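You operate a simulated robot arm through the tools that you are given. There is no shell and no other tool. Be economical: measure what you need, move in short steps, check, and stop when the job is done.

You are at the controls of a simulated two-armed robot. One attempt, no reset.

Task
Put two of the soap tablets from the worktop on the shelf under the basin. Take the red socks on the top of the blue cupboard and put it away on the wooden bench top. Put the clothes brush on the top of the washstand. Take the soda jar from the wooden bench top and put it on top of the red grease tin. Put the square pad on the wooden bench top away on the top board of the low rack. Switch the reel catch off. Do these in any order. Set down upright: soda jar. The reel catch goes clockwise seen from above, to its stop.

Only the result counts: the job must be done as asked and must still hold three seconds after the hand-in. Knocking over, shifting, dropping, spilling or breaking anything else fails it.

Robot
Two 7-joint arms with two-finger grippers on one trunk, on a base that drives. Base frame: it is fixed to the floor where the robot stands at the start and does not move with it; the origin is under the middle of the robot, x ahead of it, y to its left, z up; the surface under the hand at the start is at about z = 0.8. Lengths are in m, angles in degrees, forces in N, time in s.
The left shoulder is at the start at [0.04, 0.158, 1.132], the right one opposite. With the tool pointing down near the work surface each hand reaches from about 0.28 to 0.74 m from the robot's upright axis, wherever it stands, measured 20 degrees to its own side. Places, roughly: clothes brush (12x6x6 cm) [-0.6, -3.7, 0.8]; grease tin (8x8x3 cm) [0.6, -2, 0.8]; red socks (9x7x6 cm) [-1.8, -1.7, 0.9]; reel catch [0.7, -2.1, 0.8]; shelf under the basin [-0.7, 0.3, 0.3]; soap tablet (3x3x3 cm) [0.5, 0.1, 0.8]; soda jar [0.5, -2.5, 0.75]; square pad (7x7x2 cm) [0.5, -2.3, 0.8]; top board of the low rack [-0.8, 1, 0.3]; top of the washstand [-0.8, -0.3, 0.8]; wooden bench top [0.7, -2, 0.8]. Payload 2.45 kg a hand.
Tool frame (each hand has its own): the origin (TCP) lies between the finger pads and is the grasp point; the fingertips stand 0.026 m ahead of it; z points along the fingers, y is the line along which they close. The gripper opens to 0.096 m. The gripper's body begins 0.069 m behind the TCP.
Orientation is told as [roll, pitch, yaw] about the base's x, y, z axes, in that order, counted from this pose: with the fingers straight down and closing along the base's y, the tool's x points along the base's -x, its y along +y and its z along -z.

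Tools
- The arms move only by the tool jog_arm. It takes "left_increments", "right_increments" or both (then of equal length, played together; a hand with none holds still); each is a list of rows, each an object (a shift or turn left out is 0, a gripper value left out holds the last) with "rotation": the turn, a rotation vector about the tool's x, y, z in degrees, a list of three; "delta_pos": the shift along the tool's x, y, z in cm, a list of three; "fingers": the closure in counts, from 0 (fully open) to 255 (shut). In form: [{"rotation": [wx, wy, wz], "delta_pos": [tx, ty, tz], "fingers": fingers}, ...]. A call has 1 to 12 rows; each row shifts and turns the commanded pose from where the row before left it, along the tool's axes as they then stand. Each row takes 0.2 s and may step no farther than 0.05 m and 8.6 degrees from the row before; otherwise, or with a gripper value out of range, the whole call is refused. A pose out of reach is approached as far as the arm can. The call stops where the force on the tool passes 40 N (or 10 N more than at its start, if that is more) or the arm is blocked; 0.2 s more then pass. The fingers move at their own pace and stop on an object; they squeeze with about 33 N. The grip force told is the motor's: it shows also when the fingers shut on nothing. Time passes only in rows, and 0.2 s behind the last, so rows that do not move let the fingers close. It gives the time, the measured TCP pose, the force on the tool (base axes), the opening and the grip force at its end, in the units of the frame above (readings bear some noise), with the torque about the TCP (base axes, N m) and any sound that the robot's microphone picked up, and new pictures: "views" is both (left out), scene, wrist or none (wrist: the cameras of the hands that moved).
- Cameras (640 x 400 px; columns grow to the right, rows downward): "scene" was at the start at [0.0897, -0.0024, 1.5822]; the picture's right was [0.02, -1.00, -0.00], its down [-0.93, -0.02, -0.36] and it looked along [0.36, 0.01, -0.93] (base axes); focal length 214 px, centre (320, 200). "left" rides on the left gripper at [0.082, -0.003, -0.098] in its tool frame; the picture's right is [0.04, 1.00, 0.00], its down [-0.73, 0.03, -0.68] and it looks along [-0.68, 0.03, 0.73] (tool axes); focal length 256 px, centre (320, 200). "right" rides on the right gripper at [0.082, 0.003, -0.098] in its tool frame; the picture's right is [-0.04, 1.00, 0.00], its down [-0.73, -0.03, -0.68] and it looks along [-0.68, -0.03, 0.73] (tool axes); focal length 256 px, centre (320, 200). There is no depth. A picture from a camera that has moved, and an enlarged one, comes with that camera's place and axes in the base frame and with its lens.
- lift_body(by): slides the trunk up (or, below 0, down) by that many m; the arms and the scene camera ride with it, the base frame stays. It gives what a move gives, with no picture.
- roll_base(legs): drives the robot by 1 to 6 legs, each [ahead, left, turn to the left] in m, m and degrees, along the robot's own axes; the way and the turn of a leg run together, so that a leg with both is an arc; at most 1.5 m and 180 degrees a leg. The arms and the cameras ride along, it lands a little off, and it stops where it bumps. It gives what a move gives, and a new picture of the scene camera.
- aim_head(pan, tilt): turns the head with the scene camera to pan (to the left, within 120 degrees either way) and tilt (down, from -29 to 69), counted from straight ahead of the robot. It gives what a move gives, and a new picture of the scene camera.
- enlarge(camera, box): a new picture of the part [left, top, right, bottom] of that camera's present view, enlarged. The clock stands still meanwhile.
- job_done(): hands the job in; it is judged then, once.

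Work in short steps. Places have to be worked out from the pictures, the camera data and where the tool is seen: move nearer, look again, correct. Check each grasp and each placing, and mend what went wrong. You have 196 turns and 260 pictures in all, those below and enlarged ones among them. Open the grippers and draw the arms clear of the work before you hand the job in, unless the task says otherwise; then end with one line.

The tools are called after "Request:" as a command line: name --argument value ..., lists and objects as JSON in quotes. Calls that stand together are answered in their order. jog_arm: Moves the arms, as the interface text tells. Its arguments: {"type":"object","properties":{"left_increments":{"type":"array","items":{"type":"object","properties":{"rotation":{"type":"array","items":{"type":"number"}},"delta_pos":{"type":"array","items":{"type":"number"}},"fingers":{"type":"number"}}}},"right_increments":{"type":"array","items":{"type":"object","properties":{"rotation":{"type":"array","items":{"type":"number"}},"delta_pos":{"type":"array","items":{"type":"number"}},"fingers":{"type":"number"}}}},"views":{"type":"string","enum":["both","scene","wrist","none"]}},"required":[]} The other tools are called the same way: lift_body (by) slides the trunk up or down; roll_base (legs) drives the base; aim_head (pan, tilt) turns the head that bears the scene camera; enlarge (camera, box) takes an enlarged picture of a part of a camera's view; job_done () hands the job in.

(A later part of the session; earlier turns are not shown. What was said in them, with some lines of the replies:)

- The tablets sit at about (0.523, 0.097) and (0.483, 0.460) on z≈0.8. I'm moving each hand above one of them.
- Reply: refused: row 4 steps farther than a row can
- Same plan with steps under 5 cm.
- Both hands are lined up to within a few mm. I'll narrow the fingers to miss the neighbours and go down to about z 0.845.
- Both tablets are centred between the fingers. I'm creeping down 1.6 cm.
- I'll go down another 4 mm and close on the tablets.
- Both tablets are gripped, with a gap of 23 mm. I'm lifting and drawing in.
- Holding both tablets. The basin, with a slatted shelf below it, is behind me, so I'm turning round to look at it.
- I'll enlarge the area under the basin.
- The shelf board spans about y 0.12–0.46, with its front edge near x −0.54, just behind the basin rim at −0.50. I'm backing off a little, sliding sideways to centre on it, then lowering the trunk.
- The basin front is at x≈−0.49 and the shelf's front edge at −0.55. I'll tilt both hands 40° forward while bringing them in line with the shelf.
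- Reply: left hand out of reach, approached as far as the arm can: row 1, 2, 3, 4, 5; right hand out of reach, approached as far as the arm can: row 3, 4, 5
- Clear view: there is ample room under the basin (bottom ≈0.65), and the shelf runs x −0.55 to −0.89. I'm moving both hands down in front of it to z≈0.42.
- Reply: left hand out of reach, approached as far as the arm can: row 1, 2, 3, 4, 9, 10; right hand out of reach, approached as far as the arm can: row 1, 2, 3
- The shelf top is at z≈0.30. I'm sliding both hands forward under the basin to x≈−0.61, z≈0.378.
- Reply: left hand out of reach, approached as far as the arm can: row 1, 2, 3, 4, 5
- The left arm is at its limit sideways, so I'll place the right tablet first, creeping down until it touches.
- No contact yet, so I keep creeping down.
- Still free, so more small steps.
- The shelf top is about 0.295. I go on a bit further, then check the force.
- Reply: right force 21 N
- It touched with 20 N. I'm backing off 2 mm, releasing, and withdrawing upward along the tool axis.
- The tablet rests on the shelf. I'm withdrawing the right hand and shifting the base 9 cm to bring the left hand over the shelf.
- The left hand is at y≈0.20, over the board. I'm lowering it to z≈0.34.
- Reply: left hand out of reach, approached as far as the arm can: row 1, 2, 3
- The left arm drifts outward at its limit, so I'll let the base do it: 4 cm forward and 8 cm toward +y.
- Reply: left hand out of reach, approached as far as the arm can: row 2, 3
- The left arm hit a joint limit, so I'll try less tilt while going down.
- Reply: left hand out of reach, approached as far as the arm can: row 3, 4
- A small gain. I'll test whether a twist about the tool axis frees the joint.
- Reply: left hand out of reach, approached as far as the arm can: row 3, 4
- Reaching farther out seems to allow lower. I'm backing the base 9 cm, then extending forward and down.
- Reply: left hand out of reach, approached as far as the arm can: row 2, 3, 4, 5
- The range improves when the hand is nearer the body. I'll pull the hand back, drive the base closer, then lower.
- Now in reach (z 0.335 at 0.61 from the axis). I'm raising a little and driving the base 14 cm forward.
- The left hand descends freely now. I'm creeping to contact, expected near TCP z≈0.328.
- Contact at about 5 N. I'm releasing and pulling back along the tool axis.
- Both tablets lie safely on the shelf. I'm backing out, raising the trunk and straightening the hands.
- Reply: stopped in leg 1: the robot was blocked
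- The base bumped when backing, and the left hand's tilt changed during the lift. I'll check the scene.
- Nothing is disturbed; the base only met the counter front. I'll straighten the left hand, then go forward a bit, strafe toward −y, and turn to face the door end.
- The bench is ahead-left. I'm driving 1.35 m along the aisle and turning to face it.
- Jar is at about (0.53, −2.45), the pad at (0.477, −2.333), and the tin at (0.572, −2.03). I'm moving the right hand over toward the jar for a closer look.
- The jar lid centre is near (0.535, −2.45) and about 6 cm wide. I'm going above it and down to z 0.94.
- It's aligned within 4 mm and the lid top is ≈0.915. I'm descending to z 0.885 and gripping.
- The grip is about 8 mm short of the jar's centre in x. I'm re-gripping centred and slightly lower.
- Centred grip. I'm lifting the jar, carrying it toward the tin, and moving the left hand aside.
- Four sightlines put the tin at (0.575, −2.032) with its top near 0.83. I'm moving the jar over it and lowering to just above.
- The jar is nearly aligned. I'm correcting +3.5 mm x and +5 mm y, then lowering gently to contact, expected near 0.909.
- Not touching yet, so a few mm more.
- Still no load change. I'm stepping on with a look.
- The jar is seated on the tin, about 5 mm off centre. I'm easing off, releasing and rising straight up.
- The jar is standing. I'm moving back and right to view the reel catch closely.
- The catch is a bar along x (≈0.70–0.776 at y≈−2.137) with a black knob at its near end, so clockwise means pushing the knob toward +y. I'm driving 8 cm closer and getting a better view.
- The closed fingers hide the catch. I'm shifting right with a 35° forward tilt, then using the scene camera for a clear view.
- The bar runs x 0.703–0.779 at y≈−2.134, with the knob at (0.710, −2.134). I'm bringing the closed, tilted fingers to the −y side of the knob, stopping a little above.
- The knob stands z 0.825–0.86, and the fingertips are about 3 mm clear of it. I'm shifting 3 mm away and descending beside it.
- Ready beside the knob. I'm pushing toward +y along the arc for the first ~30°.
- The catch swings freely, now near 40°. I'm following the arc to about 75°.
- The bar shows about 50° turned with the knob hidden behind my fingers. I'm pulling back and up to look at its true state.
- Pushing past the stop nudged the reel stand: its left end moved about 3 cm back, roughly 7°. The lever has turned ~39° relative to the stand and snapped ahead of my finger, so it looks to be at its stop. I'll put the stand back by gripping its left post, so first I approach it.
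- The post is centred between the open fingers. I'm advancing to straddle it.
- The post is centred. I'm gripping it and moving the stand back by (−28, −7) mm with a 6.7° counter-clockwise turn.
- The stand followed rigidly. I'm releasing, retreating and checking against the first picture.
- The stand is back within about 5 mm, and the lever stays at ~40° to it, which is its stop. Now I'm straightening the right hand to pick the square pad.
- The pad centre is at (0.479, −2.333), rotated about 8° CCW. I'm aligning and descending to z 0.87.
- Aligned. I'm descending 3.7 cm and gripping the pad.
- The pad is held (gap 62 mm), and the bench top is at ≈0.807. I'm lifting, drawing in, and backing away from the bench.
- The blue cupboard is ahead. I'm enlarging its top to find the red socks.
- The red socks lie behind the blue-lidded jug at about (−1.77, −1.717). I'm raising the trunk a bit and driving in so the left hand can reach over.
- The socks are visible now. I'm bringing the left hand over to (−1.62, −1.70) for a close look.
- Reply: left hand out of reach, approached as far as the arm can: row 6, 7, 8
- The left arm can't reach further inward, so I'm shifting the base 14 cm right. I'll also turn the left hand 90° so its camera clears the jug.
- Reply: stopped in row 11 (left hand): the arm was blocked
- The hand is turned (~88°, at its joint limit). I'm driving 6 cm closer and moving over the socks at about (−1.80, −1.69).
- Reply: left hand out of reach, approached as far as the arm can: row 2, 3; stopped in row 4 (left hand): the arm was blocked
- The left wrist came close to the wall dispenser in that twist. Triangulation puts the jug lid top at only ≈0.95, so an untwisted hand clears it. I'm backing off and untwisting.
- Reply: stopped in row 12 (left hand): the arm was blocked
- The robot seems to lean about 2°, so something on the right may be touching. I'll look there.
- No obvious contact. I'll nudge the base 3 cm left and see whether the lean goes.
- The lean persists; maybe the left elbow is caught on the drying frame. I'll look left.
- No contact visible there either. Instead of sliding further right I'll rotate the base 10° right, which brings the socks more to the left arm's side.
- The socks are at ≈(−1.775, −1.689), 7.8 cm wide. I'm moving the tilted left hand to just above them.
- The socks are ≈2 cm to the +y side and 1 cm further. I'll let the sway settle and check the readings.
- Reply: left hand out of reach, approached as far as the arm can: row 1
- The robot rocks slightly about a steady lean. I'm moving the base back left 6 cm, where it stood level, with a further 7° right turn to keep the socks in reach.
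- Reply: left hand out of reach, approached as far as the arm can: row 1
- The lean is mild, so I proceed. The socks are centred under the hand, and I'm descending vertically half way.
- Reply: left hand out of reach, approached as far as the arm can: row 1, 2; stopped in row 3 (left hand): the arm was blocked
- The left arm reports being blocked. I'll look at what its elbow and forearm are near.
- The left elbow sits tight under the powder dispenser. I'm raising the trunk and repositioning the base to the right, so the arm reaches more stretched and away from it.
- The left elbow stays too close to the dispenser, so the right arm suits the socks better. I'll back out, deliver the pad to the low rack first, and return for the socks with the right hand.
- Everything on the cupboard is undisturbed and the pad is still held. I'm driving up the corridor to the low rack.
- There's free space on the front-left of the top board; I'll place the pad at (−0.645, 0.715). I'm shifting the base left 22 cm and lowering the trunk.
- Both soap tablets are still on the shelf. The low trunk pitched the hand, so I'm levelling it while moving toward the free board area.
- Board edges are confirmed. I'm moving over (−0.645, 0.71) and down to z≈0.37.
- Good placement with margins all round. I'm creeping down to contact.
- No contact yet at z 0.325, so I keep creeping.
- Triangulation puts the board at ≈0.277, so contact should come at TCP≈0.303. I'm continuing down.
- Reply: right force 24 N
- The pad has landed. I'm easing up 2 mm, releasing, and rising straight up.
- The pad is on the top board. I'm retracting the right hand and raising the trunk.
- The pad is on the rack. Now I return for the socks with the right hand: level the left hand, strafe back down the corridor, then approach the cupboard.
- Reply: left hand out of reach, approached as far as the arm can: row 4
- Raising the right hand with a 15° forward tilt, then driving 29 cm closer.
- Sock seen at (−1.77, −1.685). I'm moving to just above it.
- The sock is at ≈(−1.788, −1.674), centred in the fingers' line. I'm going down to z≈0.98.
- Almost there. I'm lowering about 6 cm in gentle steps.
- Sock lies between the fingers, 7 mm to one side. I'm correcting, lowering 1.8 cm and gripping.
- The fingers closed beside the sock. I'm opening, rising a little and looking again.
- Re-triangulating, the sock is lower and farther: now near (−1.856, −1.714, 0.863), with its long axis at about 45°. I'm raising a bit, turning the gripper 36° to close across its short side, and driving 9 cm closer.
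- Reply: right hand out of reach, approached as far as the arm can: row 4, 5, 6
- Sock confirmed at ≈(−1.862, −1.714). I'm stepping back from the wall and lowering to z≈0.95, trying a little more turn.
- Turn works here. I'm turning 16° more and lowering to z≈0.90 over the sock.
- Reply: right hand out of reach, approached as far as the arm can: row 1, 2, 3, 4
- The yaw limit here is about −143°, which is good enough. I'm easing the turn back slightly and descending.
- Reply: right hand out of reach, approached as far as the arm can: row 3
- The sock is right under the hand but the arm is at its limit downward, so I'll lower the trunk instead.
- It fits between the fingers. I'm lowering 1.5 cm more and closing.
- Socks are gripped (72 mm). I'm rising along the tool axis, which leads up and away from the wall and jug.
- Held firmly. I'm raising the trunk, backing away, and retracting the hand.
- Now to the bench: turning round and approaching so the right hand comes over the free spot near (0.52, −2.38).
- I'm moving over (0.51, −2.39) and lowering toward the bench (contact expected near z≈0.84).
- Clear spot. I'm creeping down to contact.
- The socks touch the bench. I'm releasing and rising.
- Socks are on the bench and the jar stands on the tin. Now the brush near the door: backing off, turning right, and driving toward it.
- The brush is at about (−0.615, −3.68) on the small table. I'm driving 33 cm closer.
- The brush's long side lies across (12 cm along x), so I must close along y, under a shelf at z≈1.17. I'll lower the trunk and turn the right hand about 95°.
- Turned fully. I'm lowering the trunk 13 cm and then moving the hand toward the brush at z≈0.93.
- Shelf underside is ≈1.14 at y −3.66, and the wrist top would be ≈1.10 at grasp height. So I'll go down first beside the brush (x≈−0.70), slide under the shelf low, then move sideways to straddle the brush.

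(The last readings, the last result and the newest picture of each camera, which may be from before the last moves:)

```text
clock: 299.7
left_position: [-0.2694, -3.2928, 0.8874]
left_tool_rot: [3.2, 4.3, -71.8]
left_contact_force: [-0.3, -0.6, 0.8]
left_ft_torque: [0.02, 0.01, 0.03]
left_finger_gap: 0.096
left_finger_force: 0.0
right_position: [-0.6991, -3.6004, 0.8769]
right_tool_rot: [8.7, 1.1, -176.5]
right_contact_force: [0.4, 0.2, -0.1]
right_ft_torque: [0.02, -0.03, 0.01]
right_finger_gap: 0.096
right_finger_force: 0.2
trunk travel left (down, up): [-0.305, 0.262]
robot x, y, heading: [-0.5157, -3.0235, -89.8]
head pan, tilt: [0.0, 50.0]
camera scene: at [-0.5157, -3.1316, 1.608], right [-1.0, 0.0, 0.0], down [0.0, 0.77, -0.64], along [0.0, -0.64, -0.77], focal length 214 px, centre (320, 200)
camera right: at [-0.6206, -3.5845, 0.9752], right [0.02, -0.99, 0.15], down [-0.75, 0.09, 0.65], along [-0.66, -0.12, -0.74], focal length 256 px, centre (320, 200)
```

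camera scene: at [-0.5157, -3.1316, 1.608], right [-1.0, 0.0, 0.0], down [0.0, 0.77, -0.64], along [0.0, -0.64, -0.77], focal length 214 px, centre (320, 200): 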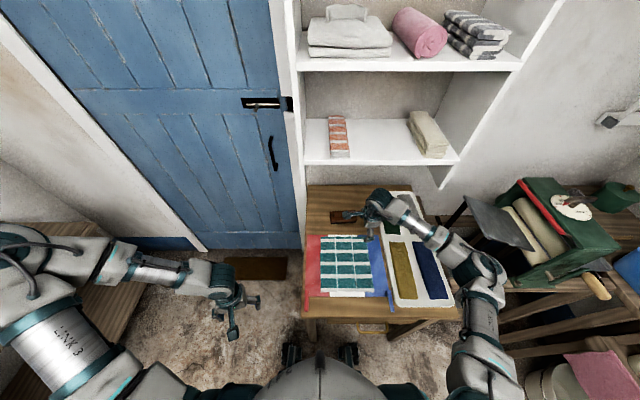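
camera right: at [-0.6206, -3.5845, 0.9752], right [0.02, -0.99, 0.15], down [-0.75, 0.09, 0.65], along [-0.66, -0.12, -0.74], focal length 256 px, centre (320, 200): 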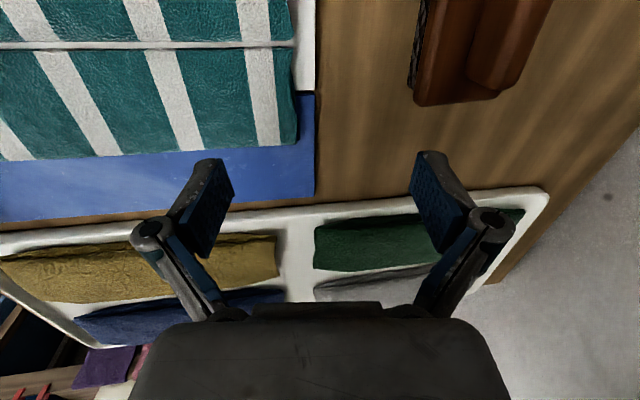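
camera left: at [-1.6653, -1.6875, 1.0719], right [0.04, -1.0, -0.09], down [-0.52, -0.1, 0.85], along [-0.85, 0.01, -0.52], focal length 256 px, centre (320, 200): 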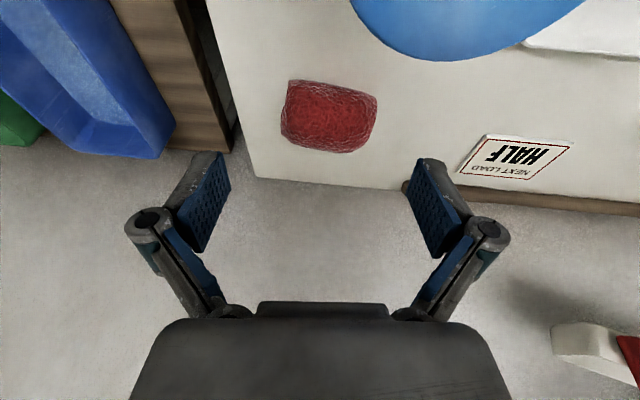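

Beside the brush now, with the wrist well below the shelf. I'm sliding under along −y at z≈0.86, keeping clear of the brush's end.

Request:
jog_arm --right_increments '[{"delta_pos": [-0.9, 0.5, 0.5]}, {"delta_pos": [-0.2, 3, 0.9]}, {"delta_pos": [-0.2, 3, 0.9]}, {"delta_pos": [-0.2, 2.8, 0.8]}, {}]' --views "both"

```text
clock: 300.9
left_position: [-0.2707, -3.294, 0.8863]
left_tool_rot: [3.1, 4.2, -71.7]
left_contact_force: [-0.4, -0.3, -0.2]
left_ft_torque: [-0.01, 0.02, 0.02]
left_finger_gap: 0.0957
left_finger_force: 0.1
right_position: [-0.707, -3.6972, 0.8599]
right_tool_rot: [8.8, 1.1, -176.5]
right_contact_force: [-0.5, 0.1, 0.1]
right_ft_torque: [0.02, 0.02, 0.02]
right_finger_gap: 0.0962
right_finger_force: 0.1
trunk travel left (down, up): [-0.305, 0.262]
robot x, y, heading: [-0.5216, -3.0268, -90.1]
head pan, tilt: [0.0, 50.0]
camera scene: at [-0.5156, -3.1318, 1.608], right [-1.0, 0.0, 0.0], down [0.0, 0.77, -0.64], along [0.0, -0.64, -0.77], focal length 214 px, centre (320, 200)
camera right: at [-0.6287, -3.6815, 0.9585], right [0.02, -0.99, 0.15], down [-0.75, 0.09, 0.65], along [-0.66, -0.13, -0.74], focal length 256 px, centre (320, 200)
```

scene: 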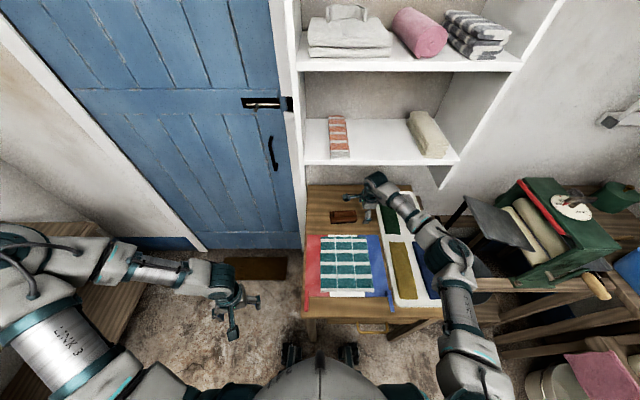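
right: 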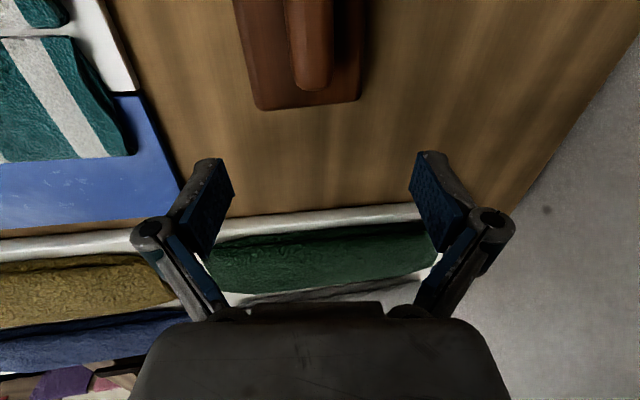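

The brush is nicely centred between finger lines. I'm moving sideways 9.5 cm to straddle its middle.

Request:
jog_arm --right_increments '[{"delta_pos": [3.2, -0.1, 0.1]}, {"delta_pos": [3.2, 0, 0.1]}, {"delta_pos": [3.1, 0, 0.1]}, {}]' --views "both"

```text
clock: 301.9
left_position: [-0.2708, -3.2938, 0.8872]
left_tool_rot: [3.2, 4.3, -71.7]
left_contact_force: [-0.6, -0.2, -0.5]
left_ft_torque: [0.02, -0.03, -0.03]
left_finger_gap: 0.0962
left_finger_force: 0.1
right_position: [-0.6127, -3.691, 0.858]
right_tool_rot: [8.7, 1.1, -176.5]
right_contact_force: [0.4, 0.1, 0.0]
right_ft_torque: [0.0, -0.01, -0.01]
right_finger_gap: 0.096
right_finger_force: 0.0
trunk travel left (down, up): [-0.305, 0.262]
robot x, y, heading: [-0.5198, -3.0249, -90.1]
head pan, tilt: [0.0, 50.0]
camera scene: at [-0.5145, -3.1323, 1.6079], right [-1.0, 0.0, 0.0], down [0.0, 0.77, -0.64], along [0.0, -0.64, -0.77], focal length 214 px, centre (320, 200)
camera right: at [-0.5341, -3.6759, 0.9573], right [0.02, -0.99, 0.15], down [-0.75, 0.09, 0.65], along [-0.66, -0.12, -0.74], focal length 256 px, centre (320, 200)
```

scene: 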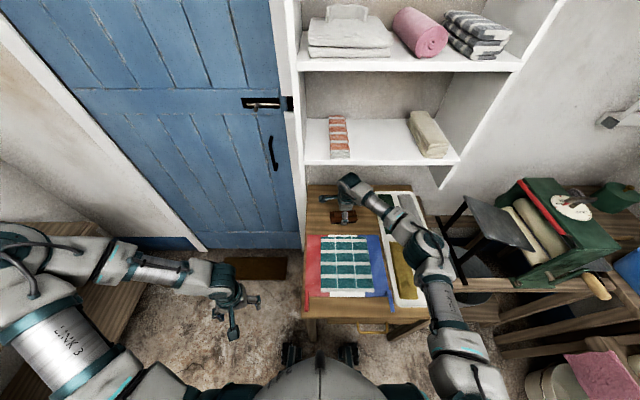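
right: 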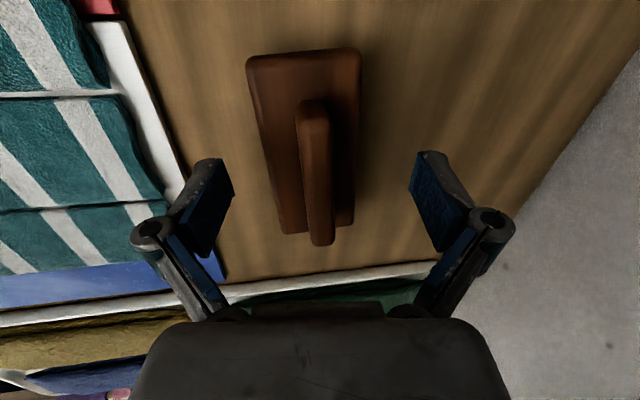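

The board top is about z 0.83, level with my fingertips. I'm lowering 1.9 cm and gripping.

Request:
jog_arm --right_increments '[{"delta_pos": [0, -0.15, 1]}, {"delta_pos": [0, -0.15, 0.9]}, {"fingers": 255}, {}, {}, {}]' --views "wrist"

```text
clock: 303.3
left_position: [-0.2701, -3.2928, 0.8867]
left_tool_rot: [3.2, 4.4, -71.8]
left_contact_force: [0.6, 0.1, 0.4]
left_ft_torque: [-0.01, 0.01, 0.0]
left_finger_gap: 0.0961
left_finger_force: 0.0
right_position: [-0.6109, -3.6925, 0.8392]
right_tool_rot: [8.7, 1.1, -176.4]
right_contact_force: [1.1, 0.1, 3.0]
right_ft_torque: [0.1, -0.07, -0.01]
right_finger_gap: 0.0559
right_finger_force: 33.1
trunk travel left (down, up): [-0.305, 0.262]
robot x, y, heading: [-0.5162, -3.0217, -89.8]
head pan, tilt: [0.0, 50.0]
camera right: at [-0.5331, -3.6756, 0.9384], right [0.02, -0.99, 0.15], down [-0.75, 0.09, 0.65], along [-0.66, -0.13, -0.74], focal length 256 px, centre (320, 200)
```

right: 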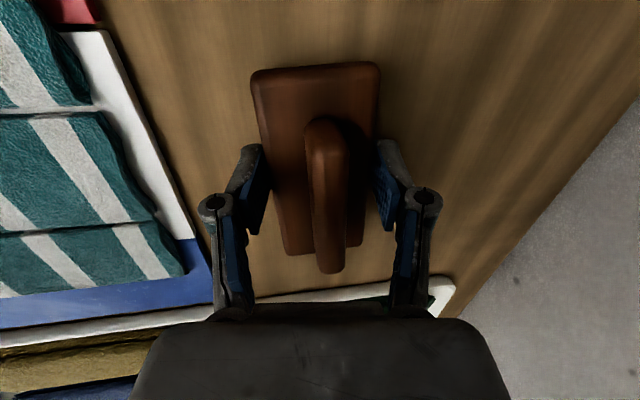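

Brush gripped (56 mm). I'm lifting 2.4 cm, pulling out from under the shelf, then rising.

Request:
jog_arm --right_increments '[{"delta_pos": [0, 0.3, -2.4]}, {"delta_pos": [0, -4, -0.6]}, {"delta_pos": [0, -2.5, -3]}, {"delta_pos": [0, -3, -3.5]}, {"delta_pos": [0, -3, -3.5]}, {"delta_pos": [0, -3.5, -1]}, {"delta_pos": [0, -3.5, -1]}]' --views "both"

```text
clock: 304.9
left_position: [-0.2709, -3.293, 0.8872]
left_tool_rot: [3.2, 4.3, -71.8]
left_contact_force: [-0.1, -0.1, -0.6]
left_ft_torque: [-0.01, -0.04, 0.03]
left_finger_gap: 0.096
left_finger_force: 0.1
right_position: [-0.6268, -3.4783, 0.9583]
right_tool_rot: [8.7, 1.1, -176.4]
right_contact_force: [0.1, 0.4, -1.3]
right_ft_torque: [-0.01, -0.05, -0.02]
right_finger_gap: 0.056
right_finger_force: 33.4
trunk travel left (down, up): [-0.305, 0.262]
robot x, y, heading: [-0.5164, -3.0247, -89.9]
head pan, tilt: [0.0, 50.0]
camera scene: at [-0.5167, -3.1301, 1.6081], right [-1.0, 0.0, 0.0], down [0.0, 0.77, -0.64], along [0.0, -0.64, -0.77], focal length 214 px, centre (320, 200)
camera right: at [-0.5497, -3.4621, 1.0576], right [0.02, -0.99, 0.15], down [-0.75, 0.09, 0.65], along [-0.66, -0.12, -0.74], focal length 256 px, centre (320, 200)
```

scene: 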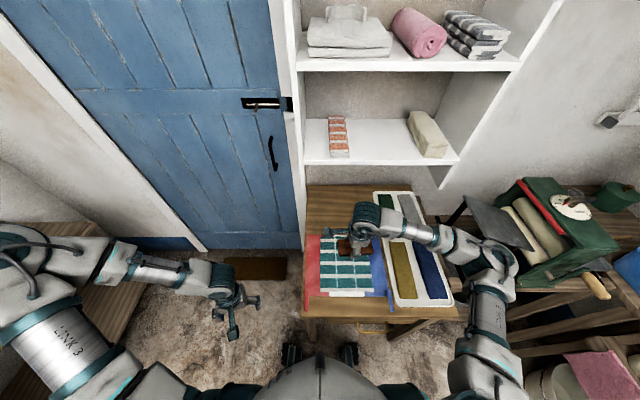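
right: 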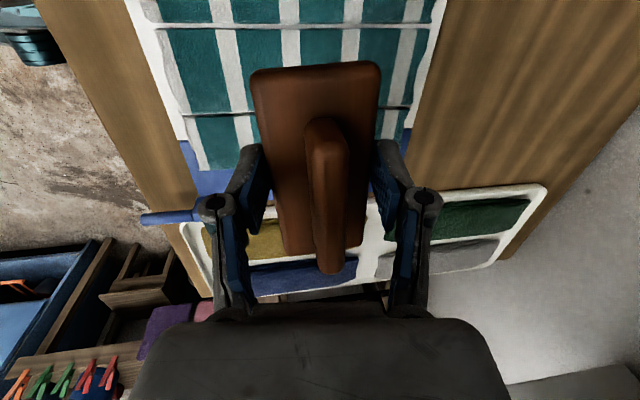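

Brush in hand, and nothing else moved. I'm raising the trunk and driving to the washstand.

Request:
lift_body --by 0.13

Request:
roll_base --legs '[[-1.3, 0, 0], [0, 0, -90], [-0.4, 0, 0], [0, -1.2, 0]]'

```text
clock: 306.4
left_position: [-0.2719, -3.2921, 1.0159]
left_tool_rot: [3.3, 4.5, -71.8]
left_contact_force: [-0.5, 0.9, 0.1]
left_ft_torque: [0.01, 0.03, 0.01]
left_finger_gap: 0.0959
left_finger_force: 0.0
right_position: [-0.6284, -3.4795, 1.0872]
right_tool_rot: [8.6, 1.1, -176.6]
right_contact_force: [-0.9, 0.6, -1.6]
right_ft_torque: [-0.01, 0.01, -0.02]
right_finger_gap: 0.0559
right_finger_force: 32.8
trunk travel left (down, up): [-0.435, 0.132]
robot x, y, heading: [-0.5166, -3.024, -89.9]
head pan, tilt: [0.0, 50.0]
```

```text
clock: 324.5
left_position: [-0.397, -0.77, 1.015]
left_tool_rot: [2.9, 4.5, -162.0]
left_contact_force: [0.5, 0.4, 0.6]
left_ft_torque: [0.02, 0.0, -0.03]
left_finger_gap: 0.096
left_finger_force: 0.1
right_position: [-0.5817, -0.4139, 1.0885]
right_tool_rot: [8.6, 0.7, 93.3]
right_contact_force: [0.5, -0.8, -1.2]
right_ft_torque: [0.05, 0.02, 0.0]
right_finger_gap: 0.0559
right_finger_force: 32.9
trunk travel left (down, up): [-0.435, 0.132]
robot x, y, heading: [-0.1287, -0.5191, 179.9]
head pan, tilt: [0.0, 50.0]
camera scene: at [-0.1966, -0.5302, 1.738], right [0.0, 1.0, 0.01], down [0.77, 0.0, -0.64], along [-0.64, 0.01, -0.77], focal length 214 px, centre (320, 200)
```

scene: 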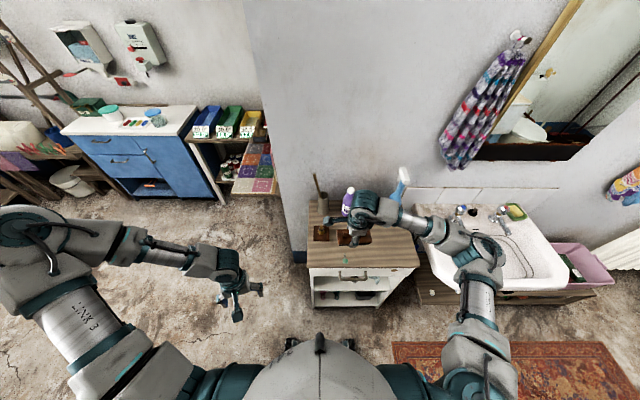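

The hand is over the washstand. I'll look closely at the free area.

Request:
enlarge --camera "scene" --box '[280, 160, 460, 272]'

Request:
jog_arm --right_increments '[{}]' --views "wrist"

```text
3.56 times, centred on (370, 216) of scene
camera zoom: at [-0.1966, -0.5302, 1.738], right [0.0, 1.0, 0.01], down [0.77, 0.0, -0.64], along [-0.64, 0.01, -0.77], focal length 763 px, centre (142, 143)
```

zoom: 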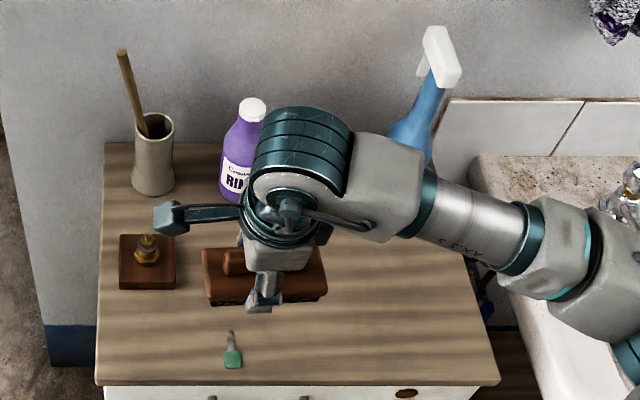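

```text
clock: 324.9
left_position: [-0.3928, -0.7583, 1.0187]
left_tool_rot: [3.4, 4.3, -162.0]
left_contact_force: [0.0, 0.4, -0.7]
left_ft_torque: [-0.01, 0.03, -0.01]
left_finger_gap: 0.0959
left_finger_force: 0.0
right_position: [-0.5786, -0.3995, 1.0882]
right_tool_rot: [8.8, 1.5, 93.3]
right_contact_force: [-0.3, -0.4, -1.9]
right_ft_torque: [-0.01, 0.0, 0.0]
right_finger_gap: 0.0559
right_finger_force: 33.3
trunk travel left (down, up): [-0.435, 0.132]
robot x, y, heading: [-0.1296, -0.5182, 179.9]
head pan, tilt: [0.0, 50.0]
camera right: at [-0.5635, -0.4784, 1.1883], right [-0.99, -0.01, 0.15], down [0.09, 0.76, 0.65], along [-0.12, 0.65, -0.75], focal length 256 px, centre (320, 200)
```

right: 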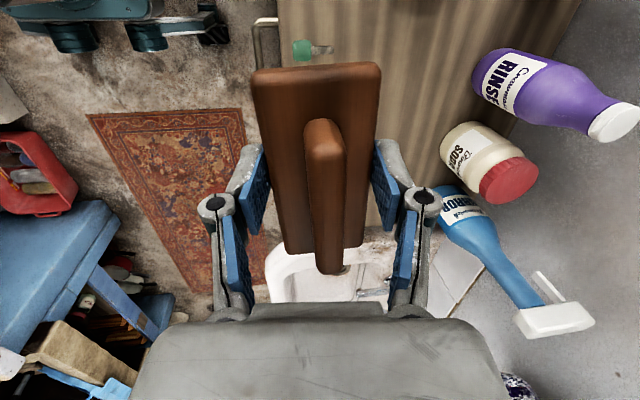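

Free area is on the front-right of the top. I'll set the brush at about (−0.69, −0.25): moving over, then down to z≈0.94.

Request:
jog_arm --right_increments '[{"delta_pos": [-3.9, 2.5, 0.4]}, {"delta_pos": [-3.9, 2.5, 0.4]}, {"delta_pos": [-3.9, 2.5, 0.4]}, {"delta_pos": [-3.9, 2.5, 0.4]}, {"delta_pos": [0, -0.56, 3.7]}, {"delta_pos": [0, -0.56, 3.7]}, {"delta_pos": [0, -0.56, 3.7]}, {"delta_pos": [0, -0.56, 3.7]}, {}]' --views "both"

```text
clock: 326.9
left_position: [-0.3924, -0.7606, 1.0197]
left_tool_rot: [3.5, 4.2, -162.0]
left_contact_force: [0.3, 0.4, 0.6]
left_ft_torque: [0.01, 0.0, 0.01]
left_finger_gap: 0.0958
left_finger_force: 0.1
right_position: [-0.6904, -0.2568, 0.9354]
right_tool_rot: [8.8, 1.3, 93.3]
right_contact_force: [-0.4, 0.7, -0.5]
right_ft_torque: [-0.05, 0.02, 0.03]
right_finger_gap: 0.0562
right_finger_force: 33.0
trunk travel left (down, up): [-0.435, 0.132]
robot x, y, heading: [-0.1328, -0.5189, 180.0]
head pan, tilt: [0.0, 50.0]
camera scene: at [-0.1965, -0.512, 1.7381], right [0.0, 1.0, 0.0], down [0.77, 0.0, -0.64], along [-0.64, 0.0, -0.77], focal length 214 px, centre (320, 200)
camera right: at [-0.6735, -0.3353, 1.0343], right [-0.99, -0.01, 0.15], down [0.09, 0.76, 0.65], along [-0.12, 0.66, -0.74], focal length 256 px, centre (320, 200)
```

scene: 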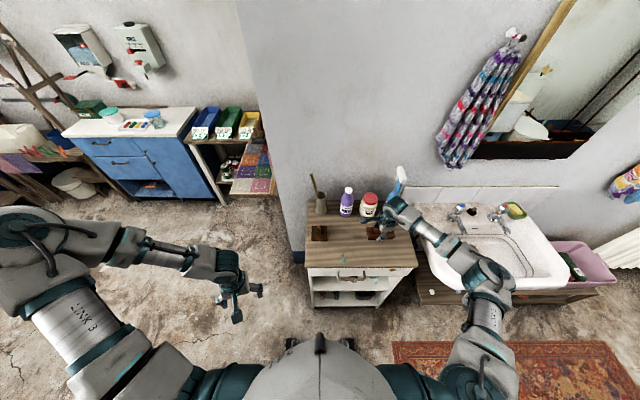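
right: 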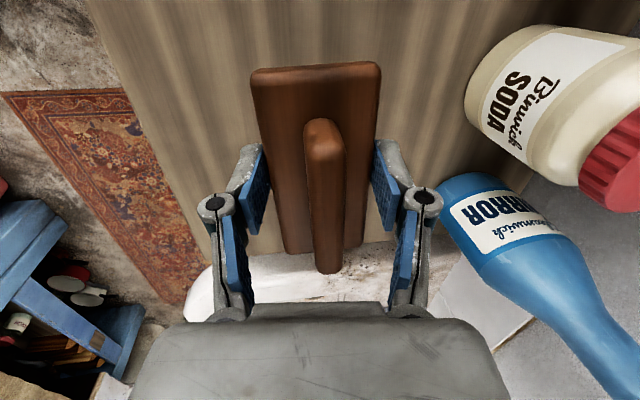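

Clear all round. I'm lowering to ≈0.855 then creeping.

Request:
jog_arm --right_increments '[{"delta_pos": [0, -0.6, 3.9]}, {"delta_pos": [0, -0.5, 3.5]}, {"delta_pos": [0, -0.1, 0.6]}, {"delta_pos": [0, 0, 0.4]}, {}]' --views "none"

```text
clock: 327.7
left_position: [-0.3907, -0.7642, 1.0194]
left_tool_rot: [3.1, 4.1, -162.0]
left_contact_force: [-1.0, 0.5, 0.5]
left_ft_torque: [-0.02, -0.02, 0.02]
left_finger_gap: 0.0961
left_finger_force: 0.2
right_position: [-0.6937, -0.2637, 0.8699]
right_tool_rot: [9.8, 1.5, 93.4]
right_contact_force: [11.6, -2.1, 21.5]
right_ft_torque: [0.47, -1.07, -0.33]
right_finger_gap: 0.0555
right_finger_force: 32.9
trunk travel left (down, up): [-0.435, 0.132]
robot x, y, heading: [-0.1272, -0.5165, 179.9]
head pan, tilt: [0.0, 50.0]
stopped in row 3 (right hand): the force on the tool passed its limit at 47 N (the readings are from after the stop); the commanded pose is now the measured one
```

Contact came at z≈0.87, a bit higher than expected. I'll check before releasing.

Request:
jog_arm --right_increments '[{"delta_pos": [0, 0, -0.3]}, {}]' --views "wrist"

Request:
enlarge --camera "scene" --box '[280, 160, 460, 272]'

```text
clock: 328.3
left_position: [-0.392, -0.7646, 1.0177]
left_tool_rot: [3.2, 4.3, -162.0]
left_contact_force: [0.5, -0.1, 1.6]
left_ft_torque: [-0.01, 0.0, -0.02]
left_finger_gap: 0.0963
left_finger_force: 0.0
right_position: [-0.6955, -0.2648, 0.8684]
right_tool_rot: [9.9, 1.4, 93.3]
right_contact_force: [3.1, -3.4, 4.1]
right_ft_torque: [-0.03, -0.26, -0.13]
right_finger_gap: 0.0554
right_finger_force: 33.4
trunk travel left (down, up): [-0.435, 0.132]
robot x, y, heading: [-0.129, -0.5216, 180.0]
head pan, tilt: [0.0, 50.0]
camera right: at [-0.6772, -0.3422, 0.9685], right [-0.99, -0.01, 0.17], down [0.1, 0.76, 0.65], along [-0.14, 0.65, -0.74], focal length 256 px, centre (320, 200)
```

right: 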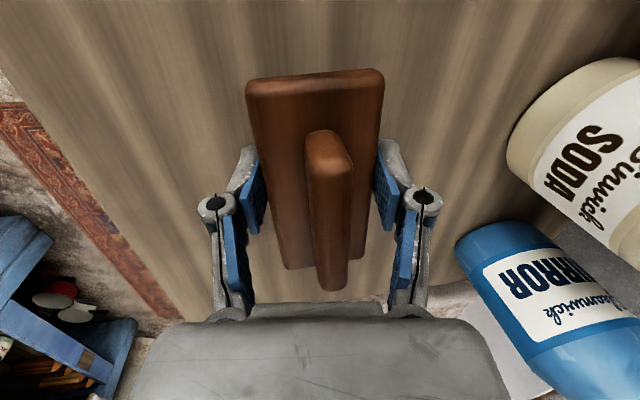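

```text
3.56 times, centred on (370, 216) of scene
camera zoom: at [-0.1958, -0.5189, 1.7381], right [0.0, 1.0, 0.0], down [0.77, 0.0, -0.64], along [-0.64, 0.0, -0.77], focal length 763 px, centre (142, 143)
```

zoom: 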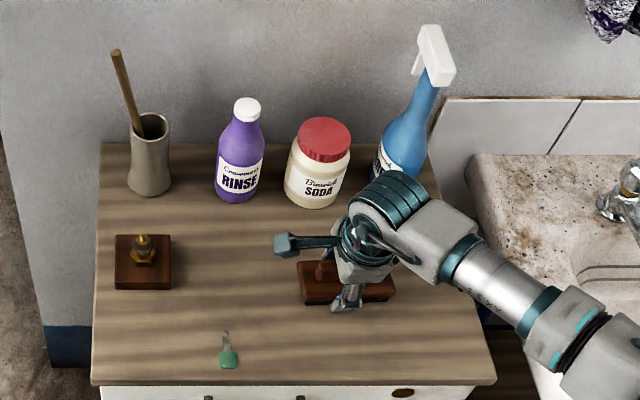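

The brush rests flat on the free wooden top. I'm releasing and rising.

Request:
jog_arm --right_increments '[{"fingers": 120}, {"fingers": 0}, {}, {"delta_pos": [0, 0.4, -3]}, {"delta_pos": [0, 0.4, -4]}, {"delta_pos": [0, 0, -4]}, {"delta_pos": [0, -3, -2]}, {"delta_pos": [2, -4, 0]}]' --views "both"

Request:
enlarge --camera "scene" --box '[280, 160, 460, 272]'

```text
clock: 330.1
left_position: [-0.3903, -0.7627, 1.0186]
left_tool_rot: [3.1, 4.0, -162.0]
left_contact_force: [-0.9, -0.9, -0.2]
left_ft_torque: [0.03, 0.0, -0.01]
left_finger_gap: 0.0958
left_finger_force: 0.1
right_position: [-0.6099, -0.275, 0.9872]
right_tool_rot: [9.9, 1.5, 93.3]
right_contact_force: [0.4, 1.3, 0.1]
right_ft_torque: [0.03, 0.0, 0.04]
right_finger_gap: 0.0959
right_finger_force: 0.0
trunk travel left (down, up): [-0.435, 0.132]
robot x, y, heading: [-0.1309, -0.5187, 179.9]
head pan, tilt: [0.0, 50.0]
camera scene: at [-0.1949, -0.516, 1.7382], right [0.0, 1.0, 0.0], down [0.77, 0.0, -0.64], along [-0.64, 0.0, -0.77], focal length 214 px, centre (320, 200)
camera right: at [-0.5926, -0.3524, 1.0871], right [-0.99, -0.01, 0.17], down [0.1, 0.76, 0.65], along [-0.14, 0.65, -0.74], focal length 256 px, centre (320, 200)
```

scene: 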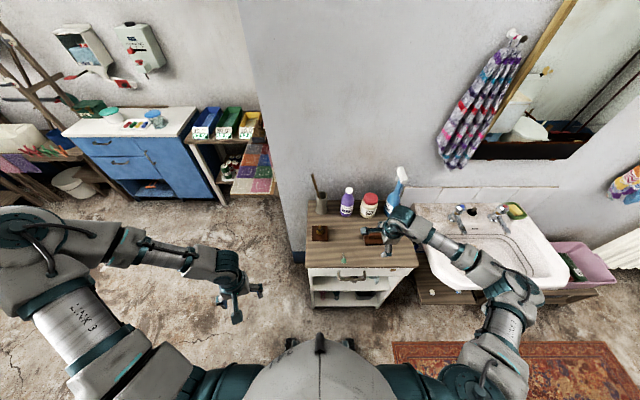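
right: 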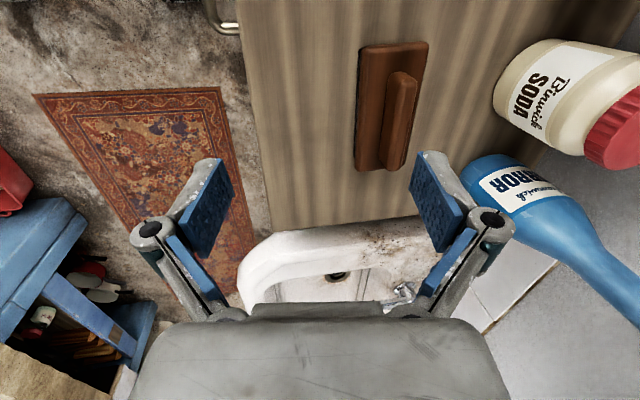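

```text
3.56 times, centred on (370, 216) of scene
camera zoom: at [-0.1949, -0.516, 1.7382], right [0.0, 1.0, 0.0], down [0.77, 0.0, -0.64], along [-0.64, 0.0, -0.77], focal length 763 px, centre (142, 143)
```

zoom: 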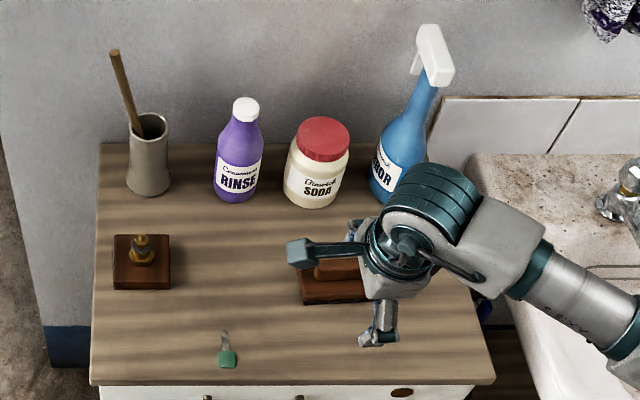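

Brush is on the washstand. I'm drawing the arm clear by backing the base away.

Request:
roll_base --legs '[[-0.2, 0, 0]]'

Request:
enlarge --camera "scene" --box '[290, 140, 600, 334]'

```text
clock: 331.7
left_position: [-0.1946, -0.7632, 1.0176]
left_tool_rot: [3.3, 4.3, -162.1]
left_contact_force: [0.4, -1.5, 0.5]
left_ft_torque: [0.0, -0.03, 0.02]
left_finger_gap: 0.0958
left_finger_force: 0.1
right_position: [-0.4116, -0.2743, 0.9858]
right_tool_rot: [9.6, 1.5, 93.2]
right_contact_force: [-0.4, -0.1, -0.2]
right_ft_torque: [0.0, 0.02, -0.03]
right_finger_gap: 0.0962
right_finger_force: 0.1
trunk travel left (down, up): [-0.435, 0.132]
robot x, y, heading: [0.0735, -0.5158, 180.2]
head pan, tilt: [0.0, 50.0]
camera scene: at [-0.0002, -0.5166, 1.7379], right [0.0, 1.0, 0.0], down [0.77, 0.0, -0.64], along [-0.64, 0.0, -0.77], focal length 214 px, centre (320, 200)
```

scene: 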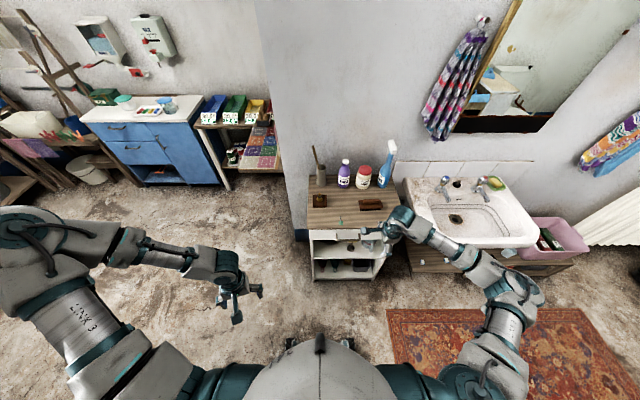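

```text
2.06 times, centred on (445, 237) of scene
camera zoom: at [-0.0002, -0.5166, 1.7379], right [0.0, 1.0, 0.0], down [0.77, 0.0, -0.64], along [-0.64, 0.0, -0.77], focal length 442 px, centre (62, 124)
```

zoom: 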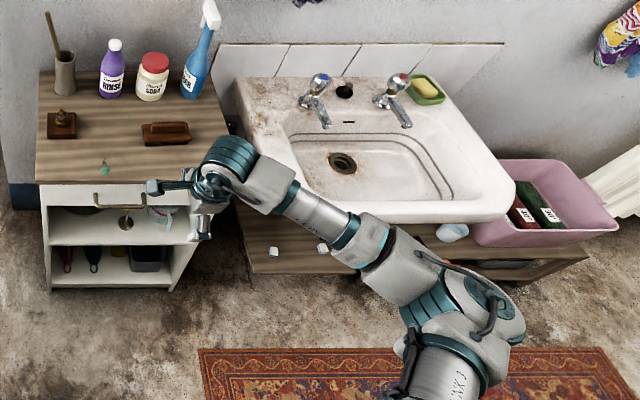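

Everything is in place: tablets on the shelf, brush on the washstand, pad on the rack, socks on the bench, jar on the tin, catch at its stop. The grippers are open and the arms are clear, so I'm handing in.

Request:
job_done

```text
The job is handed in.
```

I handed the job in with all six items done. The reel stand ended up about 5 mm off its original place: I pushed it while turning the catch, then moved it back. The catch turned about 40° clockwise, and pushing further moved the stand rather than the lever, so I took that as its stop.
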